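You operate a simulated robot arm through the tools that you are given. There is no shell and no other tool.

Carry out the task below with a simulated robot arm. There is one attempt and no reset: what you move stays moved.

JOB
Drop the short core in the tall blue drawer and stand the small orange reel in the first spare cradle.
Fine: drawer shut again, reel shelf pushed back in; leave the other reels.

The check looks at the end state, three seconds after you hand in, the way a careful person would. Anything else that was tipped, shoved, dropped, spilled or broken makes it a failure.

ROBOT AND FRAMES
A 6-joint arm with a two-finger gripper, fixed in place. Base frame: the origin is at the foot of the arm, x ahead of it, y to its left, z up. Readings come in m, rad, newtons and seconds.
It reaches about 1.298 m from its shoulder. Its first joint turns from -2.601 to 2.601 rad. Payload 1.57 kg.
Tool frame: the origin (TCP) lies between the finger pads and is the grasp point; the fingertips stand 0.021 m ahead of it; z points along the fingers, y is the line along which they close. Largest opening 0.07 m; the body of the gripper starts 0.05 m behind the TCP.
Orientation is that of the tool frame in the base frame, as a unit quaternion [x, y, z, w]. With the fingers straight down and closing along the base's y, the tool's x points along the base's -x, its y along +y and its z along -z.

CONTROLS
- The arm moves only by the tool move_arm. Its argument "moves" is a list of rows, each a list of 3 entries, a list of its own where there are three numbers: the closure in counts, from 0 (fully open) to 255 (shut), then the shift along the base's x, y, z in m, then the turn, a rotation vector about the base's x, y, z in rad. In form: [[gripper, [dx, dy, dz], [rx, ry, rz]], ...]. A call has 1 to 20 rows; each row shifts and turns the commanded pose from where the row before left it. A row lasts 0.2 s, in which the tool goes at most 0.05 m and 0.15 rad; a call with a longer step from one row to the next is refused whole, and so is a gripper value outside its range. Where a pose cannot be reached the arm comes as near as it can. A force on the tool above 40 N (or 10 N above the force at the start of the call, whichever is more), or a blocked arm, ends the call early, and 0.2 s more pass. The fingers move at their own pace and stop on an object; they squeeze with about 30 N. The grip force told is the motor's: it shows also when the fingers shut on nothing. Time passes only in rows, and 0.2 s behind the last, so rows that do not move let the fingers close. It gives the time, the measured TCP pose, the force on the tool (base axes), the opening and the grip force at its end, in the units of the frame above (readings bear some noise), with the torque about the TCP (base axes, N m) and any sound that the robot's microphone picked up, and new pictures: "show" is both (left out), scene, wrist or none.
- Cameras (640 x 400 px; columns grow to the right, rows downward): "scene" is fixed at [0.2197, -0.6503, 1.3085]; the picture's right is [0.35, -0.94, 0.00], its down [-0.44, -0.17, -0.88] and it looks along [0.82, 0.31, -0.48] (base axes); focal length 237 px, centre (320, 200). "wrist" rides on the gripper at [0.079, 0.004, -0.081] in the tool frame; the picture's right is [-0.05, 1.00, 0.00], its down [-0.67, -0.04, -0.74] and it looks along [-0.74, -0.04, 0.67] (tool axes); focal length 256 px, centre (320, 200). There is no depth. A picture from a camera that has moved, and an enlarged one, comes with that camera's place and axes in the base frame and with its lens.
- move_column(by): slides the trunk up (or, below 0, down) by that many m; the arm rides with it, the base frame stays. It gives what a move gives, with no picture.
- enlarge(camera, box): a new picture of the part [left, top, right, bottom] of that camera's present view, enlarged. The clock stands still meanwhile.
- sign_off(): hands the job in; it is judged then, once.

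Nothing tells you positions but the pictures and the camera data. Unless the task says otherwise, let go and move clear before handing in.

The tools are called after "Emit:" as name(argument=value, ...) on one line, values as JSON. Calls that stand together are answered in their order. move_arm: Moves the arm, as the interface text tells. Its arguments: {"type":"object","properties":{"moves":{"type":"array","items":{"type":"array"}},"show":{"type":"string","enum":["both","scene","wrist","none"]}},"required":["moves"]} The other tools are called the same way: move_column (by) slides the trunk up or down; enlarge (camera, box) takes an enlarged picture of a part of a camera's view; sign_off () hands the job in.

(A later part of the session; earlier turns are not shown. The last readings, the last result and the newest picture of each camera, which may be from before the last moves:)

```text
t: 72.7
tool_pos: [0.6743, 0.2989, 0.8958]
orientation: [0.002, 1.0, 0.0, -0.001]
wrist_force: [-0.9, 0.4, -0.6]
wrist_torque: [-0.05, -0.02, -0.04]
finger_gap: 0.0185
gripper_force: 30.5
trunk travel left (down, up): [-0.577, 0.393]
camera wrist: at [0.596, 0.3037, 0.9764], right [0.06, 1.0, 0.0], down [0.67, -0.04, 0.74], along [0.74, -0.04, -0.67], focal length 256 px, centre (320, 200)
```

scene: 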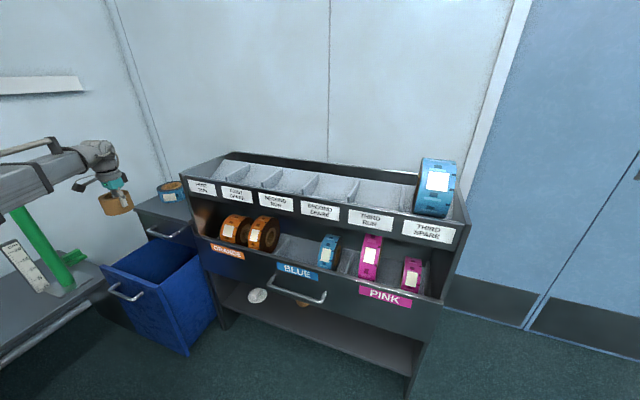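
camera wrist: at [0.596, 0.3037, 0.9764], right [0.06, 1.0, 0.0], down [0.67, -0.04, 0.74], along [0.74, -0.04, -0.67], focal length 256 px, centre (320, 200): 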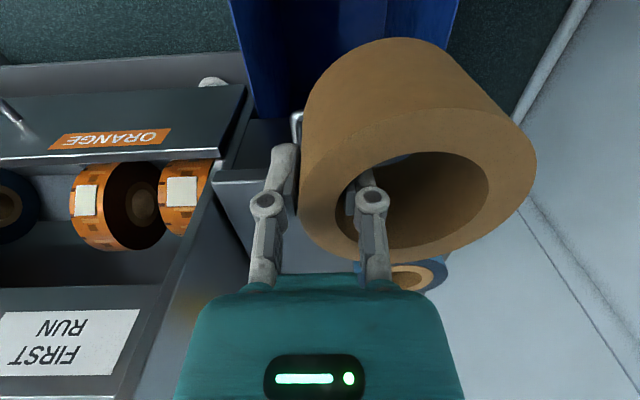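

The core is over the opening, clear of the grey handle. I'm lowering it into the drawer mouth.

Emit:
move_column(by=-0.22)

Emit:
move_arm(moves=[[255, [0, 0, 0], [0, 0, 0]]])

Emit:
enlarge(camera="scene", box=[60, 200, 252, 320])

```text
t: 75.1
tool_pos: [0.6748, 0.2987, 0.6752]
orientation: [0.002, 1.0, 0.0, -0.001]
wrist_force: [-0.4, 0.4, -1.9]
wrist_torque: [-0.08, -0.02, 0.01]
finger_gap: 0.0183
gripper_force: 30.2
trunk travel left (down, up): [-0.357, 0.613]
```

```text
t: 75.5
tool_pos: [0.675, 0.2995, 0.676]
orientation: [0.003, 1.0, -0.001, -0.001]
wrist_force: [-0.5, -0.4, -2.1]
wrist_torque: [-0.09, 0.0, -0.01]
finger_gap: 0.0184
gripper_force: 30.1
trunk travel left (down, up): [-0.357, 0.613]
camera wrist: at [0.5961, 0.3035, 0.7564], right [0.06, 1.0, 0.0], down [0.67, -0.04, 0.74], along [0.74, -0.04, -0.67], focal length 256 px, centre (320, 200)
```

scene: 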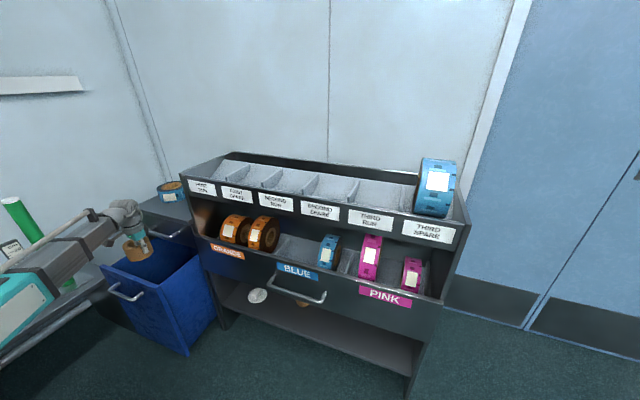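
wrist: 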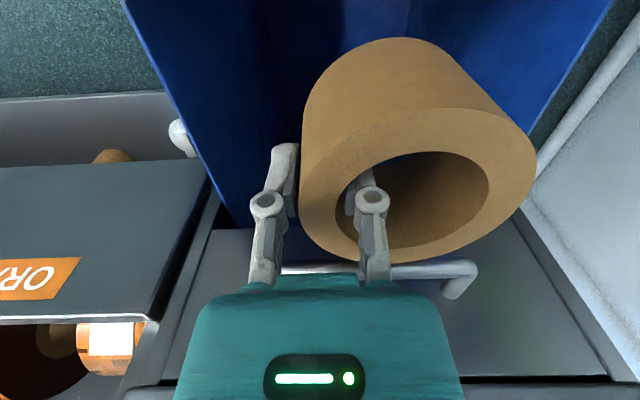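

```text
3.33 times, centred on (156, 260) of scene
camera zoom: at [0.2197, -0.6503, 1.3085], right [0.35, -0.94, 0.0], down [-0.44, -0.17, -0.88], along [0.82, 0.31, -0.48], focal length 791 px, centre (867, 0)
```

zoom: 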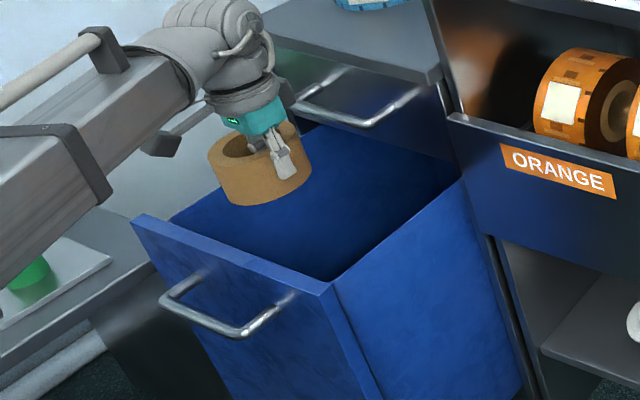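

Everything is clear of the grey handle and the drawer front. I'm lowering another 12 cm to shorten the drop.

Emit:
move_column(by=-0.12)

Emit:
move_arm(moves=[[255, [0, 0, 0], [0, 0, 0]]])

Emit:
enlarge(camera="scene", box=[60, 200, 252, 320])

```text
t: 77.0
tool_pos: [0.675, 0.2989, 0.5552]
orientation: [0.003, 1.0, 0.0, -0.001]
wrist_force: [0.3, -0.1, -1.7]
wrist_torque: [-0.07, 0.0, -0.04]
finger_gap: 0.0183
gripper_force: 29.9
trunk travel left (down, up): [-0.237, 0.733]
```

```text
t: 77.4
tool_pos: [0.6751, 0.2974, 0.5551]
orientation: [0.003, 1.0, -0.001, -0.001]
wrist_force: [0.0, -0.1, -1.3]
wrist_torque: [-0.06, 0.0, 0.01]
finger_gap: 0.0185
gripper_force: 30.3
trunk travel left (down, up): [-0.237, 0.733]
camera wrist: at [0.5961, 0.3035, 0.6364], right [0.06, 1.0, 0.0], down [0.67, -0.04, 0.74], along [0.74, -0.04, -0.67], focal length 256 px, centre (320, 200)
```

scene: 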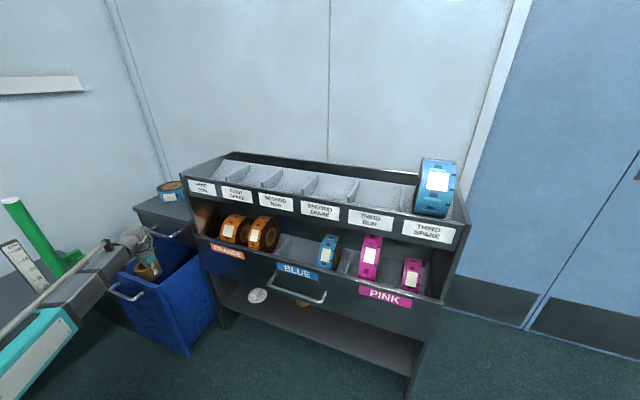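
wrist: 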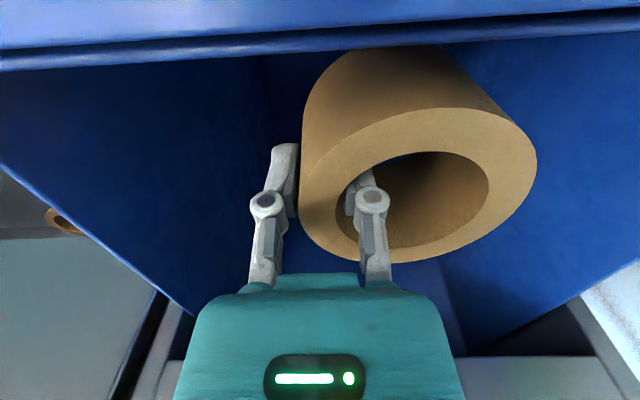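

```text
3.33 times, centred on (156, 260) of scene
camera zoom: at [0.2197, -0.6503, 1.3085], right [0.35, -0.94, 0.0], down [-0.44, -0.17, -0.88], along [0.82, 0.31, -0.48], focal length 791 px, centre (867, 0)
```

zoom: 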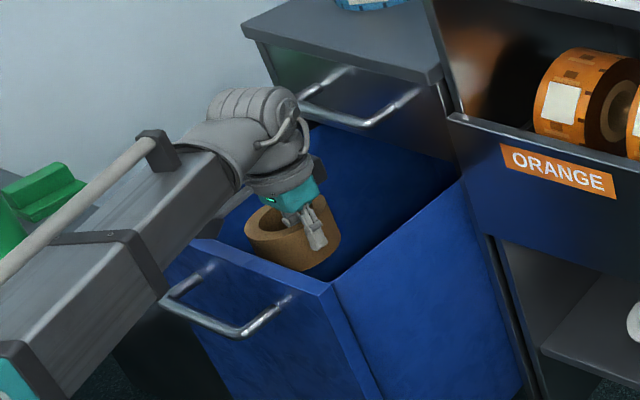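

The core is fully below the drawer rim, with nothing else near it. I'm releasing it here.

Emit:
move_arm(moves=[[160, [0, 0, 0], [0, 0, 0]], [120, [0, 0, 0], [0, 0, 0]], [100, [0, 0, 0], [0, 0, 0]], [100, [0, 0, 0], [0, 0, 0]], [100, [0, 0, 0], [0, 0, 0]]])

```text
t: 78.6
tool_pos: [0.6748, 0.2982, 0.5558]
orientation: [0.003, 1.0, 0.0, -0.001]
wrist_force: [0.8, -0.7, 0.0]
wrist_torque: [-0.01, 0.05, 0.0]
finger_gap: 0.0427
gripper_force: 0.1
trunk travel left (down, up): [-0.237, 0.733]
camera wrist: at [0.596, 0.3035, 0.6364], right [0.06, 1.0, 0.0], down [0.67, -0.04, 0.74], along [0.74, -0.04, -0.67], focal length 256 px, centre (320, 200)
```

scene: 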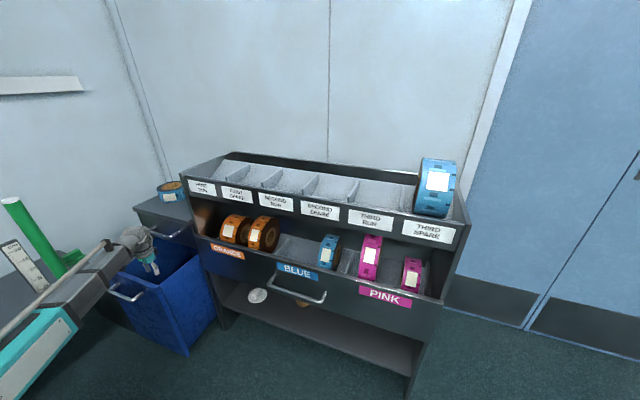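
wrist: 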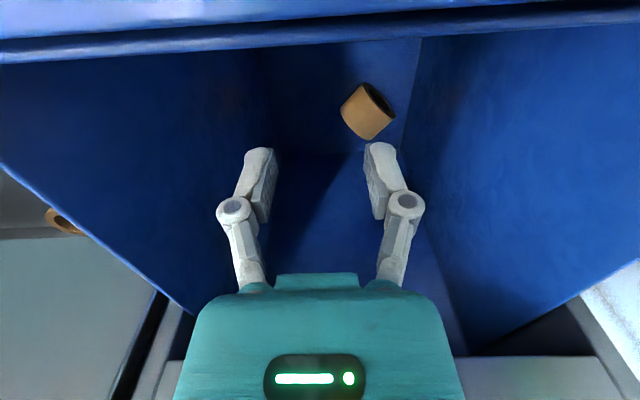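

The core lies on the drawer floor. I'm lifting straight out before closing the drawer.

Emit:
move_column(by=0.25)

```text
t: 81.1
tool_pos: [0.6752, 0.2988, 0.8057]
orientation: [0.003, 1.0, -0.001, -0.001]
wrist_force: [-0.2, -0.1, -0.2]
wrist_torque: [0.03, 0.02, -0.02]
finger_gap: 0.0426
gripper_force: 0.0
trunk travel left (down, up): [-0.487, 0.483]
```

Out of the drawer. I'm closing the fingers and tilting to 0.75 rad in front of it, ready to push its face shut.

Emit:
move_arm(moves=[[255, [-0.012, 0.006, 0], [0, -0.15, 0]], [255, [-0.022, 0.006, 0], [0, -0.15, 0]], [255, [-0.022, 0.006, 0], [0, -0.15, 0]], [255, [-0.022, 0.006, 0], [0, -0.15, 0]], [255, [-0.022, 0.007, 0], [0, -0.15, 0]], [255, [-0.02, 0, 0], [0, 0, 0]], [255, [0, 0, 0], [0, 0, 0]]], show="wrist")

Emit:
enlarge(camera="scene", box=[60, 200, 252, 320])

```text
t: 82.7
tool_pos: [0.556, 0.3295, 0.8555]
orientation: [0.003, 0.931, 0.001, 0.365]
wrist_force: [-0.8, 0.8, -0.2]
wrist_torque: [0.02, 0.0, 0.02]
finger_gap: 0.0001
gripper_force: 28.3
out of reach, approached as far as the arm can: row 2, 3, 4, 5
trunk travel left (down, up): [-0.487, 0.483]
camera wrist: at [0.4424, 0.333, 0.8605], right [0.04, 1.0, 0.04], down [-0.02, -0.04, 1.0], along [1.0, -0.04, 0.02], focal length 256 px, centre (320, 200)
```

wrist: 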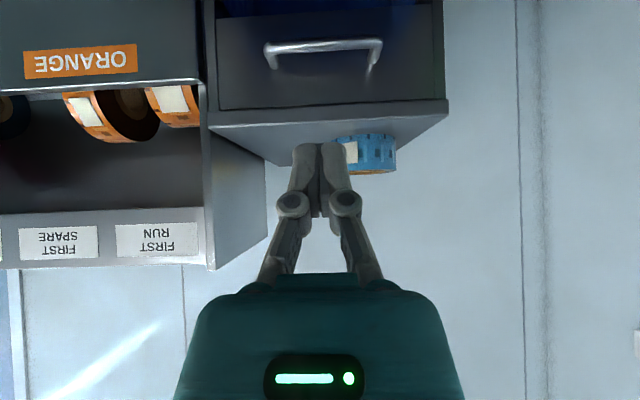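

```text
3.33 times, centred on (156, 260) of scene
camera zoom: at [0.2197, -0.6503, 1.3085], right [0.35, -0.94, 0.0], down [-0.44, -0.17, -0.88], along [0.82, 0.31, -0.48], focal length 791 px, centre (867, 0)
```

zoom: 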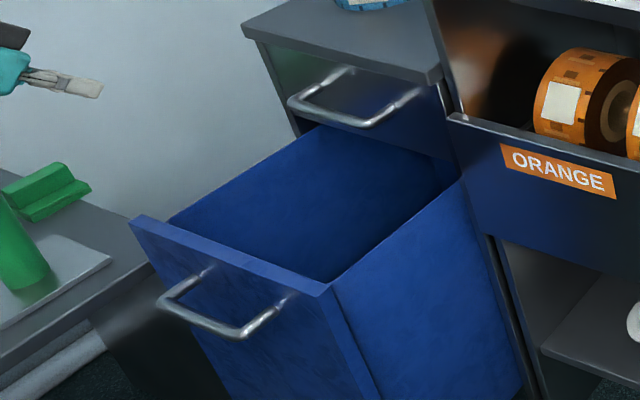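

The drawer face is at x≈0.593, just ahead of the fingertips. I'm lowering to z≈0.563, above its handle bar.

Emit:
move_column(by=-0.24)

Emit:
move_arm(moves=[[255, [-0.008, 0, 0], [0, 0, 0]]], show="wrist")

```text
t: 85.2
tool_pos: [0.5561, 0.3279, 0.6156]
orientation: [0.002, 0.931, 0.001, 0.365]
wrist_force: [0.7, 0.7, 0.5]
wrist_torque: [-0.02, 0.0, -0.03]
finger_gap: 0.0002
gripper_force: 28.9
trunk travel left (down, up): [-0.247, 0.723]
```

```text
t: 85.6
tool_pos: [0.5474, 0.328, 0.6157]
orientation: [0.002, 0.931, 0.002, 0.365]
wrist_force: [-0.3, 0.6, 0.2]
wrist_torque: [0.02, 0.02, 0.0]
finger_gap: 0.0
gripper_force: 28.7
trunk travel left (down, up): [-0.247, 0.723]
camera wrist: at [0.4346, 0.3326, 0.6204], right [0.04, 1.0, 0.04], down [-0.02, -0.04, 1.0], along [1.0, -0.04, 0.02], focal length 256 px, centre (320, 200)
```

wrist: 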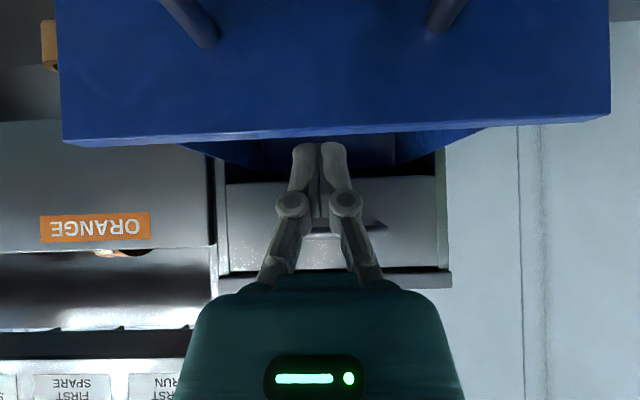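

The view confirms the face top at z≈0.586. I'm lowering the last 5 cm and then pushing gently.

Emit:
move_column(by=-0.051)

Emit:
move_arm(moves=[[255, [0.01, 0, 0], [0, 0, 0]], [255, [0.01, 0, 0], [0, 0, 0]], [255, [0.01, 0, 0], [0, 0, 0]], [255, [0.01, 0, 0], [0, 0, 0]], [255, [0.01, 0, 0], [0, 0, 0]]])

```text
t: 86.6
tool_pos: [0.5475, 0.329, 0.5654]
orientation: [0.002, 0.931, 0.001, 0.365]
wrist_force: [0.2, 0.1, -0.2]
wrist_torque: [0.0, 0.0, 0.03]
finger_gap: 0.0001
gripper_force: 28.1
trunk travel left (down, up): [-0.196, 0.774]
```

```text
t: 87.8
tool_pos: [0.5985, 0.3283, 0.5649]
orientation: [0.002, 0.931, 0.001, 0.366]
wrist_force: [-0.3, 0.8, -1.0]
wrist_torque: [0.01, 0.02, 0.01]
finger_gap: 0.0
gripper_force: 28.5
trunk travel left (down, up): [-0.196, 0.774]
camera wrist: at [0.4847, 0.3325, 0.5695], right [0.04, 1.0, 0.04], down [-0.02, -0.04, 1.0], along [1.0, -0.04, 0.02], focal length 256 px, centre (320, 200)
```

scene: 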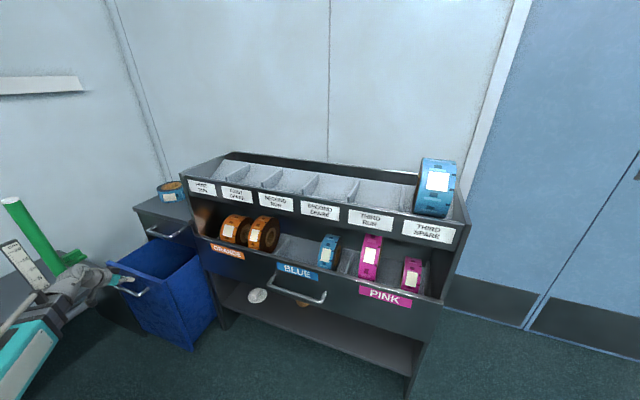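
wrist: 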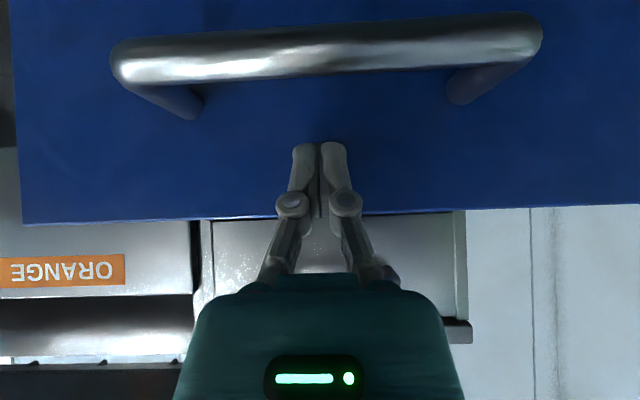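

The drawer is sliding in. I'm continuing until it closes.

Emit:
move_arm(moves=[[255, [0.015, 0, 0], [0, 0, 0]], [255, [0.015, 0, 0], [0, 0, 0]], [255, [0.015, 0, 0], [0, 0, 0]], [255, [0.015, 0, 0], [0, 0, 0]], [255, [0.015, 0, 0], [0, 0, 0]], [255, [0.015, 0, 0], [0, 0, 0]], [255, [0.015, 0, 0], [0, 0, 0]], [255, [0.015, 0, 0], [0, 0, 0]], [255, [0.015, 0, 0], [0, 0, 0]], [255, [0.015, 0, 0], [0, 0, 0]], [255, [0.01, 0, 0], [0, 0, 0]], [255, [0.008, 0, 0], [0, 0, 0]], [255, [0.006, 0, 0], [0, 0, 0]], [255, [0.005, 0, 0], [0, 0, 0]], [255, [0.005, 0, 0], [0, 0, 0]], [255, [0.004, 0, 0], [0, 0, 0]], [255, [0.004, 0, 0], [0, 0, 0]]])

Emit:
enlarge(camera="scene", box=[100, 180, 260, 280])

```text
t: 91.4
tool_pos: [0.79, 0.3275, 0.5643]
orientation: [0.001, 0.931, 0.002, 0.364]
wrist_force: [0.5, 0.9, 0.7]
wrist_torque: [-0.07, 0.03, 0.03]
finger_gap: 0.0
gripper_force: 28.3
trunk travel left (down, up): [-0.196, 0.774]
camera wrist: at [0.6775, 0.3321, 0.5694], right [0.04, 1.0, 0.04], down [-0.02, -0.04, 1.0], along [1.0, -0.04, 0.02], focal length 256 px, centre (320, 200)
```

scene: 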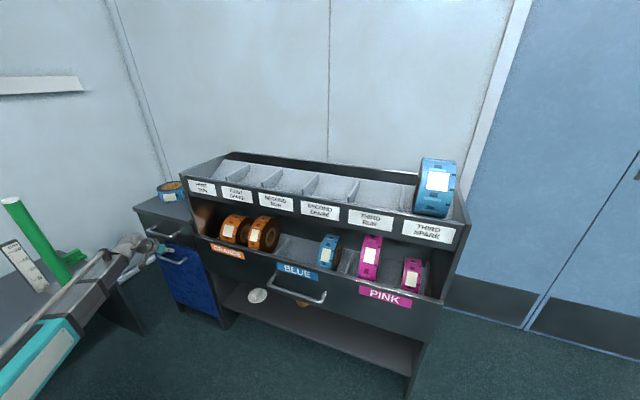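
wrist: 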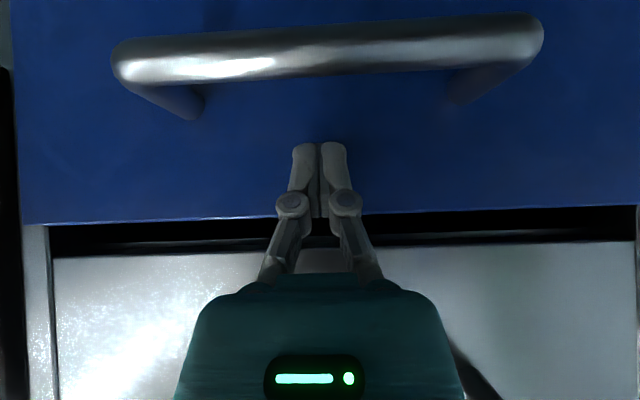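

```text
4.00 times, centred on (180, 230) of scene
camera zoom: at [0.2197, -0.6503, 1.3085], right [0.35, -0.94, 0.0], down [-0.44, -0.17, -0.88], along [0.82, 0.31, -0.48], focal length 949 px, centre (880, 80)
```

zoom: 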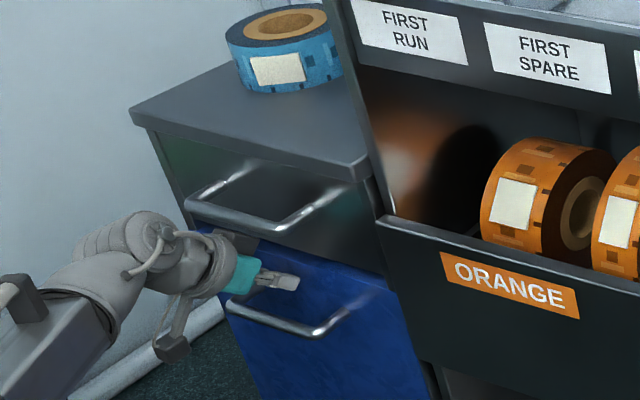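

It is almost fully home. I'm pressing on in small steps until it meets resistance.

Emit:
move_arm(moves=[[255, [0.003, 0, 0], [0, 0, 0]], [255, [0.003, 0, 0], [0, 0, 0]], [255, [0.002, 0, 0], [0, 0, 0]]], show="wrist")

```text
t: 92.3
tool_pos: [0.7932, 0.3282, 0.565]
orientation: [0.002, 0.932, 0.001, 0.361]
wrist_force: [-7.7, -0.7, 3.0]
wrist_torque: [-0.02, 0.02, 0.04]
finger_gap: 0.0062
gripper_force: 28.1
trunk travel left (down, up): [-0.196, 0.774]
stopped in row 3: the force on the tool passed its limit at 42 N (the readings are from after the stop); the commanded pose is now the measured one
camera wrist: at [0.6802, 0.3324, 0.5698], right [0.04, 1.0, 0.04], down [-0.01, -0.04, 1.0], along [1.0, -0.04, 0.01], focal length 256 px, centre (320, 200)
```

wrist: 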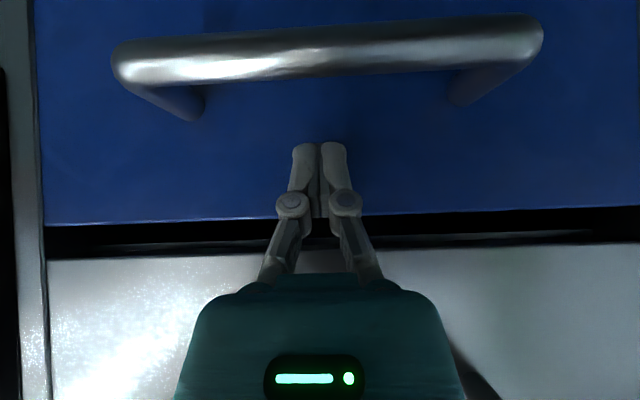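

The drawer is fully shut, meeting 42 N of resistance with its bar back at x≈0.764. Now I back off and rise before heading for the reel shelf handle.

Emit:
move_arm(moves=[[255, [-0.03, 0, 0], [0, 0, 0]], [255, [-0.04, 0, 0], [0, 0, 0]], [255, [-0.04, 0, 0], [0, 0, 0]]], show="none")

Emit:
move_column(by=0.17)

```text
t: 93.1
tool_pos: [0.6815, 0.3299, 0.5638]
orientation: [0.002, 0.933, 0.002, 0.361]
wrist_force: [0.4, -0.1, 0.7]
wrist_torque: [0.01, 0.02, -0.02]
finger_gap: 0.0003
gripper_force: 28.4
trunk travel left (down, up): [-0.196, 0.774]
```

```text
t: 95.0
tool_pos: [0.6826, 0.3297, 0.7332]
orientation: [0.003, 0.932, 0.001, 0.361]
wrist_force: [0.2, 0.2, 0.4]
wrist_torque: [-0.02, 0.02, 0.0]
finger_gap: 0.0
gripper_force: 28.7
trunk travel left (down, up): [-0.366, 0.604]
```

I'm swinging across to the shelf handle at y≈-0.34, staying in front of the rack and easing the tilt to about 0.4 rad.

Emit:
move_arm(moves=[[200, [0, -0.045, 0], [0, 0.113, 0]], [200, [0, -0.045, 0], [0, 0.113, 0]], [200, [0, -0.045, 0], [0, 0.113, 0]], [200, [0, -0.045, 0], [0, 0, 0]], [200, [0, -0.045, 0], [0, 0, 0]], [200, [0, -0.045, 0], [0, 0, 0]], [200, [0, -0.045, 0], [0, 0, 0]], [200, [0, -0.045, 0], [0, 0, 0]], [200, [0, -0.045, 0], [0, 0, 0]], [200, [0, -0.045, 0], [0, 0, 0]], [200, [0, -0.045, 0], [0, 0, 0]], [200, [0, -0.045, 0], [0, 0, 0]], [200, [0, -0.045, 0], [0, 0, 0]], [200, [0, -0.045, 0], [0, 0, 0]], [200, [0, -0.04, 0], [0, 0, 0]]])

```text
t: 98.2
tool_pos: [0.6847, -0.3377, 0.6995]
orientation: [0.002, 0.98, -0.001, 0.199]
wrist_force: [0.0, 0.3, 0.1]
wrist_torque: [0.01, -0.01, 0.0]
finger_gap: 0.0152
gripper_force: 0.2
out of reach, approached as far as the arm can: row 1, 2, 3, 4, 10, 13, 15
trunk travel left (down, up): [-0.366, 0.604]
camera wrist: at [0.58, -0.3333, 0.7428], right [0.05, 1.0, 0.02], down [0.32, -0.04, 0.95], along [0.94, -0.04, -0.32], focal length 256 px, centre (320, 200)
```

scene: 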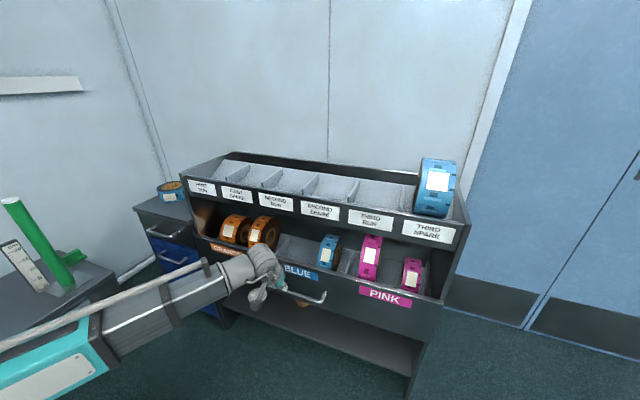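
wrist: 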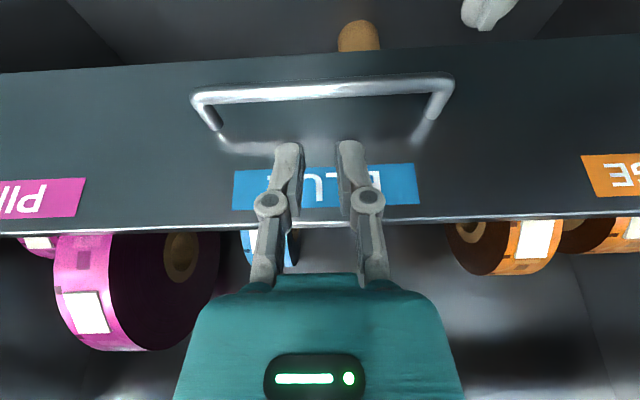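

The shelf bar measures about (0.762, -0.335, 0.575) with the face near x≈0.80. I'm coming closer with slightly less tilt for a sharper look.

Emit:
move_arm(moves=[[150, [0.005, 0, 0], [0, 0.1, 0]], [150, [0, 0, 0], [0, 0, 0]]], show="none")

Emit:
move_column(by=-0.075)

Emit:
move_arm(moves=[[150, [0.02, 0, 0], [0, 0, 0]], [150, [0.02, 0, 0], [0, 0, 0]]], show="wrist")

Emit:
enlarge(camera="wrist", box=[160, 0, 480, 200])

```text
t: 98.8
tool_pos: [0.6903, -0.3382, 0.6942]
orientation: [0.004, 0.989, 0.001, 0.149]
wrist_force: [0.3, 0.1, -0.3]
wrist_torque: [0.0, 0.0, 0.0]
finger_gap: 0.0285
gripper_force: 0.0
out of reach, approached as far as the arm can: row 1
trunk travel left (down, up): [-0.366, 0.604]
```

```text
t: 99.9
tool_pos: [0.6887, -0.3396, 0.6189]
orientation: [0.003, 0.989, 0.001, 0.149]
wrist_force: [0.0, -0.4, -0.1]
wrist_torque: [-0.02, -0.02, -0.04]
finger_gap: 0.0288
gripper_force: 0.0
trunk travel left (down, up): [-0.291, 0.679]
```

```text
t: 100.5
tool_pos: [0.7283, -0.3392, 0.6187]
orientation: [0.003, 0.989, 0.001, 0.149]
wrist_force: [-0.8, 0.1, 0.4]
wrist_torque: [0.0, -0.02, -0.01]
finger_gap: 0.0287
gripper_force: 0.0
trunk travel left (down, up): [-0.291, 0.679]
camera wrist: at [0.6294, -0.3347, 0.6717], right [0.06, 1.0, 0.02], down [0.42, -0.04, 0.91], along [0.91, -0.04, -0.42], focal length 256 px, centre (320, 200)
```

wrist: 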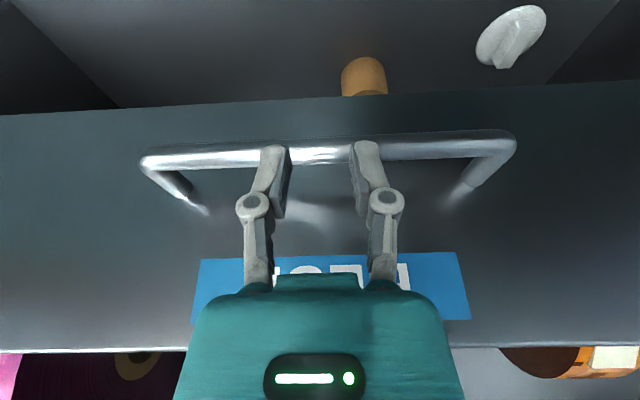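

```text
2.00 times, centred on (320, 100) of wrist
camera zoom: at [0.6294, -0.3347, 0.6717], right [0.06, 1.0, 0.02], down [0.42, -0.04, 0.91], along [0.91, -0.04, -0.42], focal length 512 px, centre (320, 400)
```

zoom: 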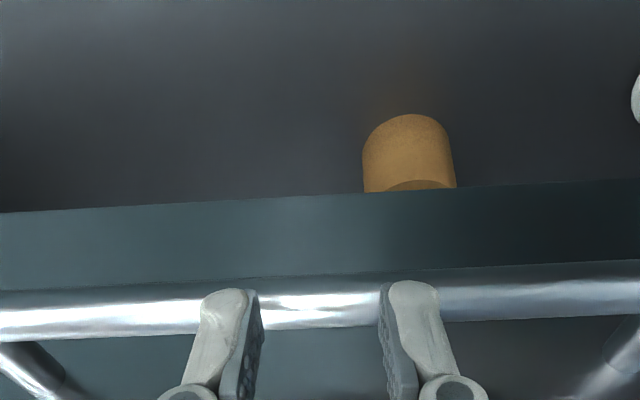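

The bar is near (0.757, 0.579) with the face about 4 cm behind it. Next I pass over and lower behind it, checking forces at each step.

Emit:
move_arm(moves=[[150, [0.02, 0, 0], [0, 0, 0]], [150, [0.02, 0, 0], [0, 0, 0]], [150, [0.009, 0, 0], [0, 0, 0]]], show="wrist")

```text
t: 101.3
tool_pos: [0.7776, -0.3395, 0.6182]
orientation: [0.003, 0.989, -0.001, 0.15]
wrist_force: [0.2, 0.5, 0.2]
wrist_torque: [0.02, -0.01, -0.01]
finger_gap: 0.029
gripper_force: 0.1
trunk travel left (down, up): [-0.291, 0.679]
camera wrist: at [0.6787, -0.3342, 0.6716], right [0.06, 1.0, 0.02], down [0.42, -0.04, 0.91], along [0.91, -0.04, -0.42], focal length 256 px, centre (320, 200)
```

wrist: 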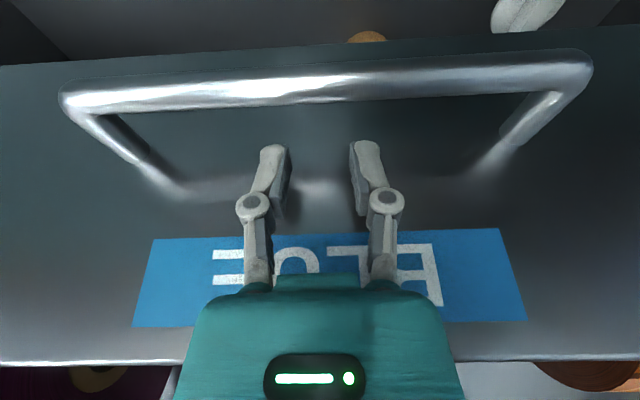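

The bar is now well fixed at (0.7595, 0.579). I shift 4 mm forward and lower into the gap.

Emit:
move_arm(moves=[[150, [0.004, 0, 0], [0, 0, 0]]], show="none")

Emit:
move_column(by=-0.035)

Emit:
move_arm(moves=[[150, [-0.004, 0, 0], [0, 0, 0]]], show="wrist")

```text
t: 101.7
tool_pos: [0.7785, -0.3389, 0.6187]
orientation: [0.003, 0.989, 0.0, 0.146]
wrist_force: [-35.9, 4.6, -11.7]
wrist_torque: [-0.47, -2.28, 0.6]
finger_gap: 0.0288
gripper_force: 0.1
trunk travel left (down, up): [-0.291, 0.679]
```

```text
t: 102.2
tool_pos: [0.7785, -0.34, 0.608]
orientation: [0.003, 0.989, 0.0, 0.148]
wrist_force: [-20.4, 1.3, -5.4]
wrist_torque: [-0.18, -1.31, 0.34]
finger_gap: 0.0287
gripper_force: 0.0
trunk travel left (down, up): [-0.282, 0.688]
stopped: the force on the tool passed its limit at 68 N (the readings are from after the stop); the commanded pose is now the measured one
```

```text
t: 102.5
tool_pos: [0.7781, -0.34, 0.6106]
orientation: [0.004, 0.989, -0.001, 0.15]
wrist_force: [-0.6, -0.2, -0.7]
wrist_torque: [0.0, 0.03, -0.01]
finger_gap: 0.0288
gripper_force: 0.0
trunk travel left (down, up): [-0.282, 0.688]
camera wrist: at [0.6784, -0.335, 0.6618], right [0.06, 1.0, 0.02], down [0.41, -0.04, 0.91], along [0.91, -0.04, -0.42], focal length 256 px, centre (320, 200)
```

wrist: 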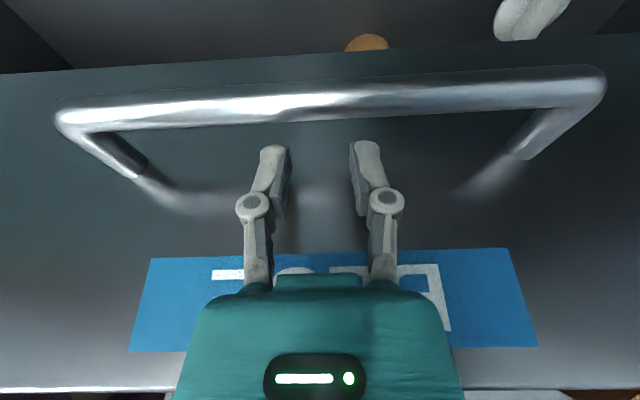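

The wrist brushed the shelf front at this tilt; nothing moved and the load is zero again. I'll back off, add 0.15 rad of tilt and retry.

Emit:
move_arm(moves=[[150, [-0.015, 0, 0], [0, 0, 0]], [150, [0, 0, 0], [0, -0.15, 0]], [150, [0.0, 0, 0], [0, 0, 0]]], show="none")

```text
t: 103.3
tool_pos: [0.7616, -0.3389, 0.6187]
orientation: [0.002, 0.975, 0.001, 0.223]
wrist_force: [-0.9, 0.5, 1.1]
wrist_torque: [-0.02, 0.02, 0.0]
finger_gap: 0.0288
gripper_force: 0.0
out of reach, approached as far as the arm can: row 2
trunk travel left (down, up): [-0.282, 0.688]
```

Emit:
move_arm(moves=[[150, [0.01, 0, 0], [0, 0, 0]], [150, [0.0075, 0, 0], [0, 0, 0]]], show="none")

Emit:
move_column(by=-0.02)

```text
t: 104.0
tool_pos: [0.7788, -0.3385, 0.6186]
orientation: [0.003, 0.975, 0.001, 0.223]
wrist_force: [-0.9, -0.4, 0.5]
wrist_torque: [0.0, -0.02, 0.02]
finger_gap: 0.0286
gripper_force: 0.0
trunk travel left (down, up): [-0.282, 0.688]
```

```text
t: 104.6
tool_pos: [0.778, -0.3395, 0.5977]
orientation: [0.003, 0.975, 0.001, 0.223]
wrist_force: [-0.8, 0.0, 0.2]
wrist_torque: [0.0, 0.02, 0.01]
finger_gap: 0.0287
gripper_force: 0.2
trunk travel left (down, up): [-0.262, 0.708]
```

With the steeper tilt there's no contact. I'll finish lowering behind the bar.

Emit:
move_column(by=-0.013)

Emit:
move_arm(moves=[[150, [-0.003, 0, 0], [0, 0, 0]]], show="wrist")

```text
t: 105.2
tool_pos: [0.7796, -0.339, 0.5842]
orientation: [0.003, 0.975, 0.001, 0.223]
wrist_force: [0.0, 0.5, 0.4]
wrist_torque: [0.03, -0.01, -0.02]
finger_gap: 0.029
gripper_force: 0.1
trunk travel left (down, up): [-0.249, 0.721]
```

```text
t: 105.6
tool_pos: [0.777, -0.3385, 0.5862]
orientation: [0.003, 0.975, 0.001, 0.222]
wrist_force: [0.2, 0.6, -0.2]
wrist_torque: [-0.03, 0.04, 0.02]
finger_gap: 0.0284
gripper_force: 0.0
trunk travel left (down, up): [-0.249, 0.721]
camera wrist: at [0.6705, -0.3338, 0.6236], right [0.05, 1.0, 0.03], down [0.28, -0.04, 0.96], along [0.96, -0.04, -0.28], focal length 256 px, centre (320, 200)
```

wrist: 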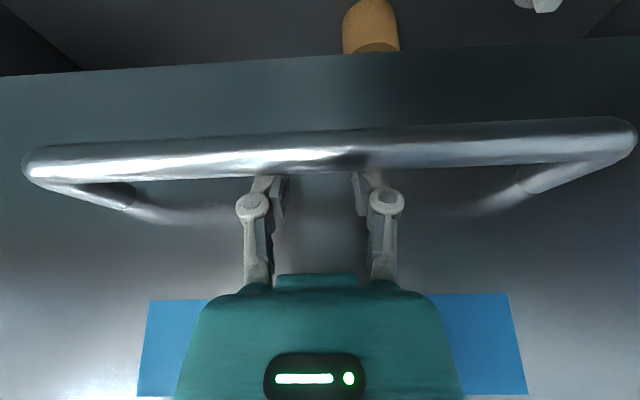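

Hooked behind the shelf bar. I'm pulling very gently, ramping up and down so the reels don't roll.

Emit:
move_arm(moves=[[150, [-0.003, 0, 0], [0, 0, 0]], [150, [-0.004, 0, 0], [0, 0, 0]], [150, [-0.005, 0, 0], [0, 0, 0]], [150, [-0.006, 0, 0], [0, 0, 0]], [150, [-0.007, 0, 0], [0, 0, 0]], [150, [-0.008, 0, 0], [0, 0, 0]], [150, [-0.008, 0, 0], [0, 0, 0]], [150, [-0.007, 0, 0], [0, 0, 0]], [150, [-0.006, 0, 0], [0, 0, 0]], [150, [-0.004, 0, 0], [0, 0, 0]], [150, [-0.002, 0, 0], [0, 0, 0]]])

```text
t: 108.0
tool_pos: [0.7164, -0.3387, 0.5867]
orientation: [0.003, 0.975, 0.001, 0.224]
wrist_force: [2.0, 0.9, 1.5]
wrist_torque: [0.0, -0.01, 0.06]
finger_gap: 0.0288
gripper_force: 0.1
trunk travel left (down, up): [-0.249, 0.721]
camera wrist: at [0.6098, -0.3337, 0.6236], right [0.05, 1.0, 0.03], down [0.28, -0.04, 0.96], along [0.96, -0.04, -0.28], focal length 256 px, centre (320, 200)
```

scene: 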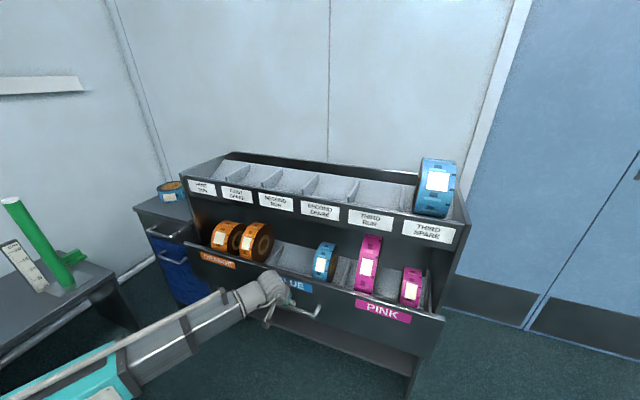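
wrist: 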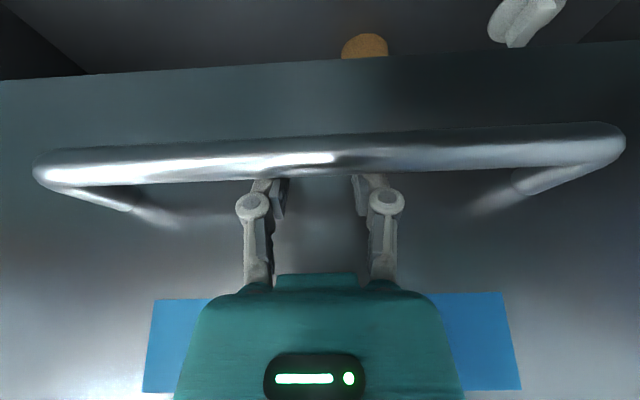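

The shelf slides out with the reels riding steadily. I'm continuing another 15 cm the same way.

Emit:
move_arm(moves=[[150, [-0.003, 0, 0], [0, 0, 0]], [150, [-0.005, 0, 0], [0, 0, 0]], [150, [-0.007, 0, 0], [0, 0, 0]], [150, [-0.009, 0, 0], [0, 0, 0]], [150, [-0.01, 0, 0], [0, 0, 0]], [150, [-0.01, 0, 0], [0, 0, 0]], [150, [-0.01, 0, 0], [0, 0, 0]], [150, [-0.01, 0, 0], [0, 0, 0]], [150, [-0.01, 0, 0], [0, 0, 0]], [150, [-0.01, 0, 0], [0, 0, 0]], [150, [-0.01, 0, 0], [0, 0, 0]], [150, [-0.01, 0, 0], [0, 0, 0]], [150, [-0.01, 0, 0], [0, 0, 0]], [150, [-0.01, 0, 0], [0, 0, 0]], [150, [-0.009, 0, 0], [0, 0, 0]], [150, [-0.007, 0, 0], [0, 0, 0]], [150, [-0.005, 0, 0], [0, 0, 0]], [150, [-0.003, 0, 0], [0, 0, 0]], [150, [-0.002, 0, 0], [0, 0, 0]], [150, [0, 0, 0], [0, 0, 0]]])

```text
t: 112.2
tool_pos: [0.5664, -0.3402, 0.586]
orientation: [0.003, 0.975, 0.001, 0.223]
wrist_force: [1.4, 1.3, 1.1]
wrist_torque: [-0.06, 0.0, 0.03]
finger_gap: 0.0284
gripper_force: 0.2
trunk travel left (down, up): [-0.249, 0.721]
camera wrist: at [0.46, -0.3356, 0.6236], right [0.05, 1.0, 0.03], down [0.28, -0.04, 0.96], along [0.96, -0.04, -0.28], focal length 256 px, centre (320, 200)
```

scene: 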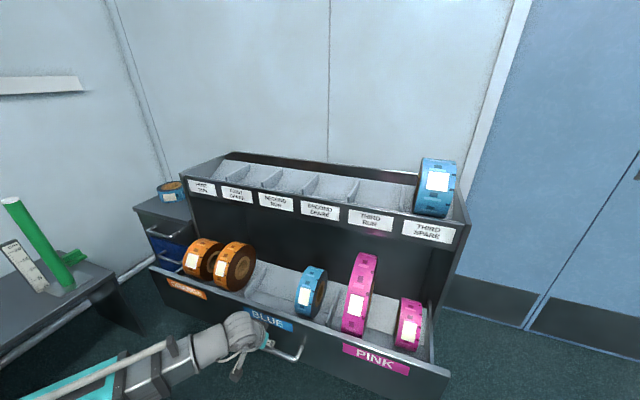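
wrist: 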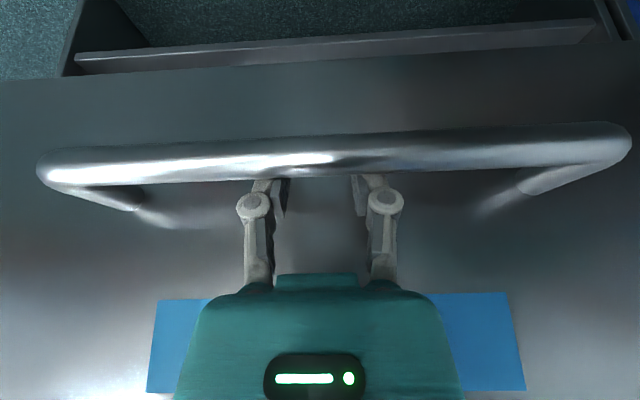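

Shelf out by about 21 cm, and no reel has moved. I'll zoom in on the orange reels to compare diameters.

Emit:
enlarge(camera="scene", box=[150, 215, 310, 315])

Emit:
enlarge(camera="scene", box=[280, 230, 440, 380])

```text
4.00 times, centred on (230, 265) of scene
camera zoom: at [0.2197, -0.6503, 1.3085], right [0.35, -0.94, 0.0], down [-0.44, -0.17, -0.88], along [0.82, 0.31, -0.48], focal length 949 px, centre (680, -60)
```

zoom: 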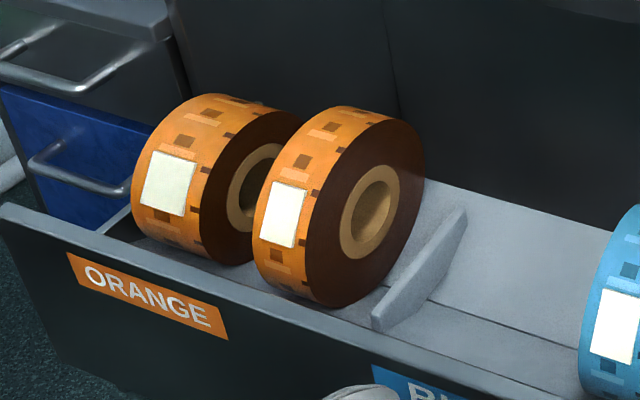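

```text
2.67 times, centred on (360, 305) of scene
camera zoom: at [0.2197, -0.6503, 1.3085], right [0.35, -0.94, 0.0], down [-0.44, -0.17, -0.88], along [0.82, 0.31, -0.48], focal length 633 px, centre (213, -80)
```

zoom: 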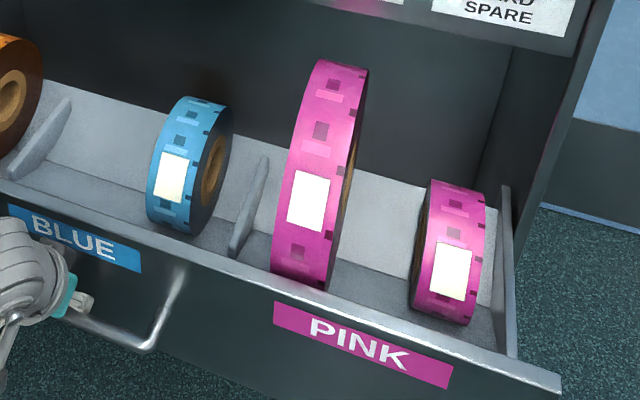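

The right-hand orange reel looks narrower but larger across; the left one is wider but smaller in diameter. I need a proper measurement, so I'm unhooking and rising.

Emit:
move_arm(moves=[[150, [0.005, 0, 0], [0, 0, 0]]], show="none")

Emit:
move_column(by=0.04)

```text
t: 112.6
tool_pos: [0.5714, -0.3401, 0.5859]
orientation: [0.003, 0.975, 0.0, 0.223]
wrist_force: [0.8, 0.1, 0.2]
wrist_torque: [0.02, 0.02, 0.02]
finger_gap: 0.0289
gripper_force: 0.1
trunk travel left (down, up): [-0.249, 0.721]
```

```text
t: 113.5
tool_pos: [0.5705, -0.3404, 0.6261]
orientation: [0.004, 0.975, 0.0, 0.222]
wrist_force: [-0.8, -0.2, 0.3]
wrist_torque: [-0.03, 0.02, -0.04]
finger_gap: 0.0288
gripper_force: 0.0
trunk travel left (down, up): [-0.289, 0.681]
```

Emit:
move_column(by=0.36)

Emit:
move_arm(moves=[[0, [0, 0.04, 0], [0, 0.15, 0]], [0, [0, 0.045, 0], [0, 0.15, 0]], [0, [0, 0.045, 0], [0, 0.146, 0]], [0, [0, 0.045, 0], [0, 0, 0]], [0, [0, 0.045, 0], [0, 0, 0]], [0, [0, 0.045, 0], [0, 0, 0]], [0, [0, 0.045, 0], [0, 0, 0]], [0, [0, 0.04, 0], [0, 0, 0]]])

Emit:
enlarge(camera="wrist", box=[200, 0, 520, 200])

```text
t: 117.0
tool_pos: [0.5709, -0.3396, 0.9859]
orientation: [0.002, 0.975, 0.001, 0.222]
wrist_force: [-0.3, 0.7, -0.2]
wrist_torque: [0.03, 0.0, 0.02]
finger_gap: 0.0293
gripper_force: 0.1
trunk travel left (down, up): [-0.649, 0.321]
```

```text
t: 118.8
tool_pos: [0.5718, 0.0114, 0.9666]
orientation: [0.003, 1.0, 0.0, 0.002]
wrist_force: [-0.5, -0.9, 0.1]
wrist_torque: [0.02, 0.01, -0.03]
finger_gap: 0.0699
gripper_force: 0.2
out of reach, approached as far as the arm can: row 1, 2, 7
trunk travel left (down, up): [-0.649, 0.321]
camera wrist: at [0.4925, 0.0143, 1.0474], right [0.06, 1.0, 0.0], down [0.66, -0.04, 0.75], along [0.75, -0.04, -0.66], focal length 256 px, centre (320, 200)
```

scene: 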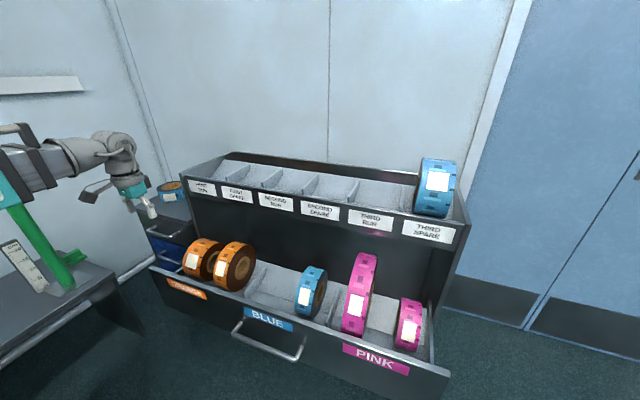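
wrist: 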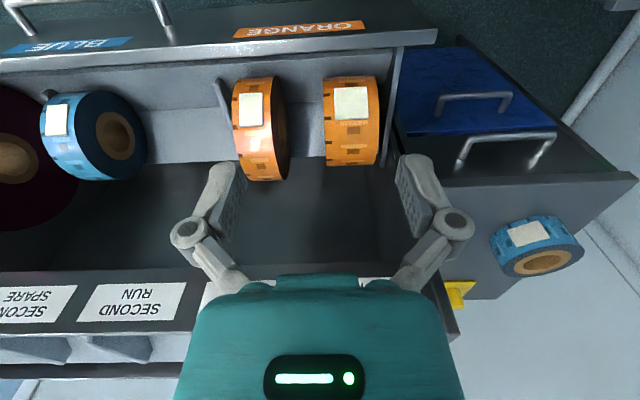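

```text
2.00 times, centred on (360, 100) of wrist
camera zoom: at [0.4925, 0.0143, 1.0474], right [0.06, 1.0, 0.0], down [0.66, -0.04, 0.75], along [0.75, -0.04, -0.66], focal length 512 px, centre (240, 400)
```

zoom: 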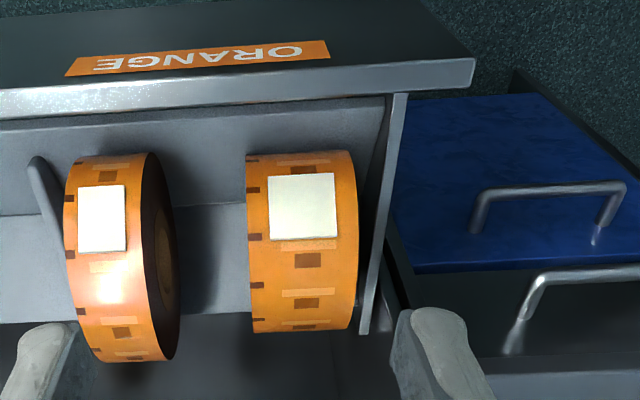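

I need a second viewpoint to solve for each reel's radius. I'm lowering the camera 12 cm at the same spot to measure the outline angles again.

Emit:
move_column(by=-0.12)

Emit:
move_arm(moves=[[0, [0, 0, 0], [0, 0, 0]]], show="wrist")

Emit:
enlarge(camera="wrist", box=[200, 0, 520, 200])

```text
t: 120.3
tool_pos: [0.5721, 0.0082, 0.847]
orientation: [0.003, 1.0, 0.0, 0.001]
wrist_force: [0.0, 0.4, 0.2]
wrist_torque: [0.02, 0.03, 0.02]
finger_gap: 0.0702
gripper_force: 0.1
trunk travel left (down, up): [-0.529, 0.441]
```

```text
t: 120.7
tool_pos: [0.5733, 0.0095, 0.8474]
orientation: [0.003, 1.0, 0.0, 0.001]
wrist_force: [-0.6, 0.0, -0.1]
wrist_torque: [-0.01, 0.0, -0.01]
finger_gap: 0.0701
gripper_force: 0.0
trunk travel left (down, up): [-0.529, 0.441]
camera wrist: at [0.4926, 0.0138, 0.9274], right [0.06, 1.0, 0.0], down [0.66, -0.04, 0.75], along [0.75, -0.04, -0.66], focal length 256 px, centre (320, 200)
```

wrist: 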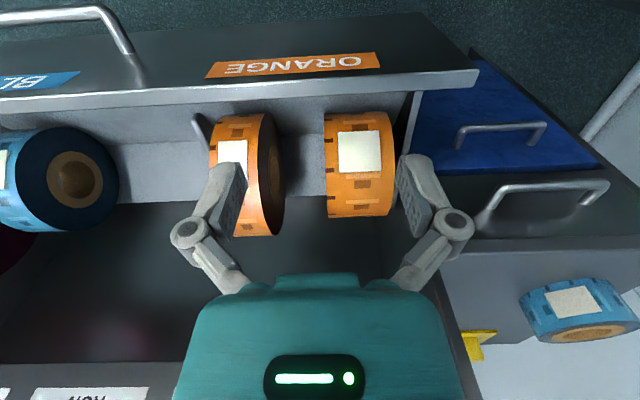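

```text
2.00 times, centred on (360, 100) of wrist
camera zoom: at [0.4926, 0.0138, 0.9274], right [0.06, 1.0, 0.0], down [0.66, -0.04, 0.75], along [0.75, -0.04, -0.66], focal length 512 px, centre (240, 400)
```

zoom: 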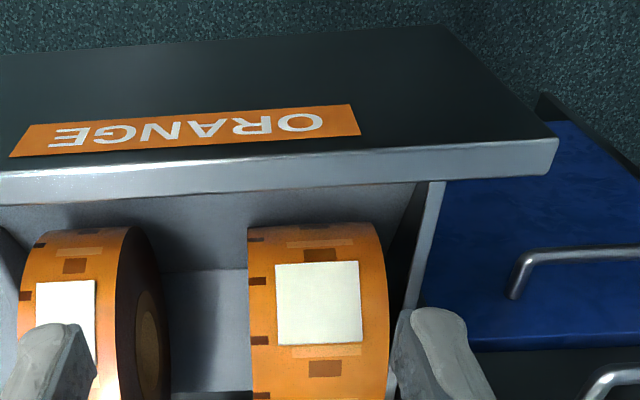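

The outlines suggest the left reel is about 15 cm across and the right about 17 cm, but widths and errors matter here. I'm taking higher zooms from the fixed camera to compare them via their cores.

Emit:
enlarge(camera="scene", box=[175, 230, 271, 290])

Emit:
enlarge(camera="scene", box=[285, 250, 345, 330])

```text
6.67 times, centred on (223, 260) of scene
camera zoom: at [0.2197, -0.6503, 1.3085], right [0.35, -0.94, 0.0], down [-0.44, -0.17, -0.88], along [0.82, 0.31, -0.48], focal length 1581 px, centre (967, -200)
```

zoom: 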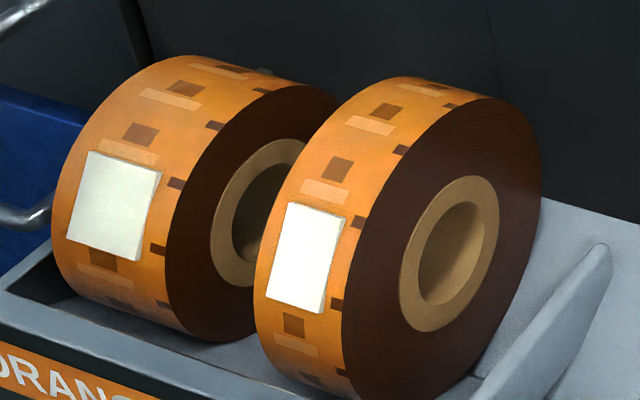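

```text
5.00 times, centred on (315, 290) of scene
camera zoom: at [0.2197, -0.6503, 1.3085], right [0.35, -0.94, 0.0], down [-0.44, -0.17, -0.88], along [0.82, 0.31, -0.48], focal length 1186 px, centre (345, -250)
```

zoom: 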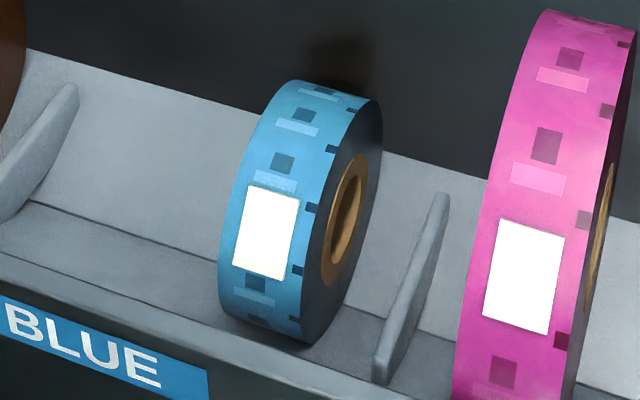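

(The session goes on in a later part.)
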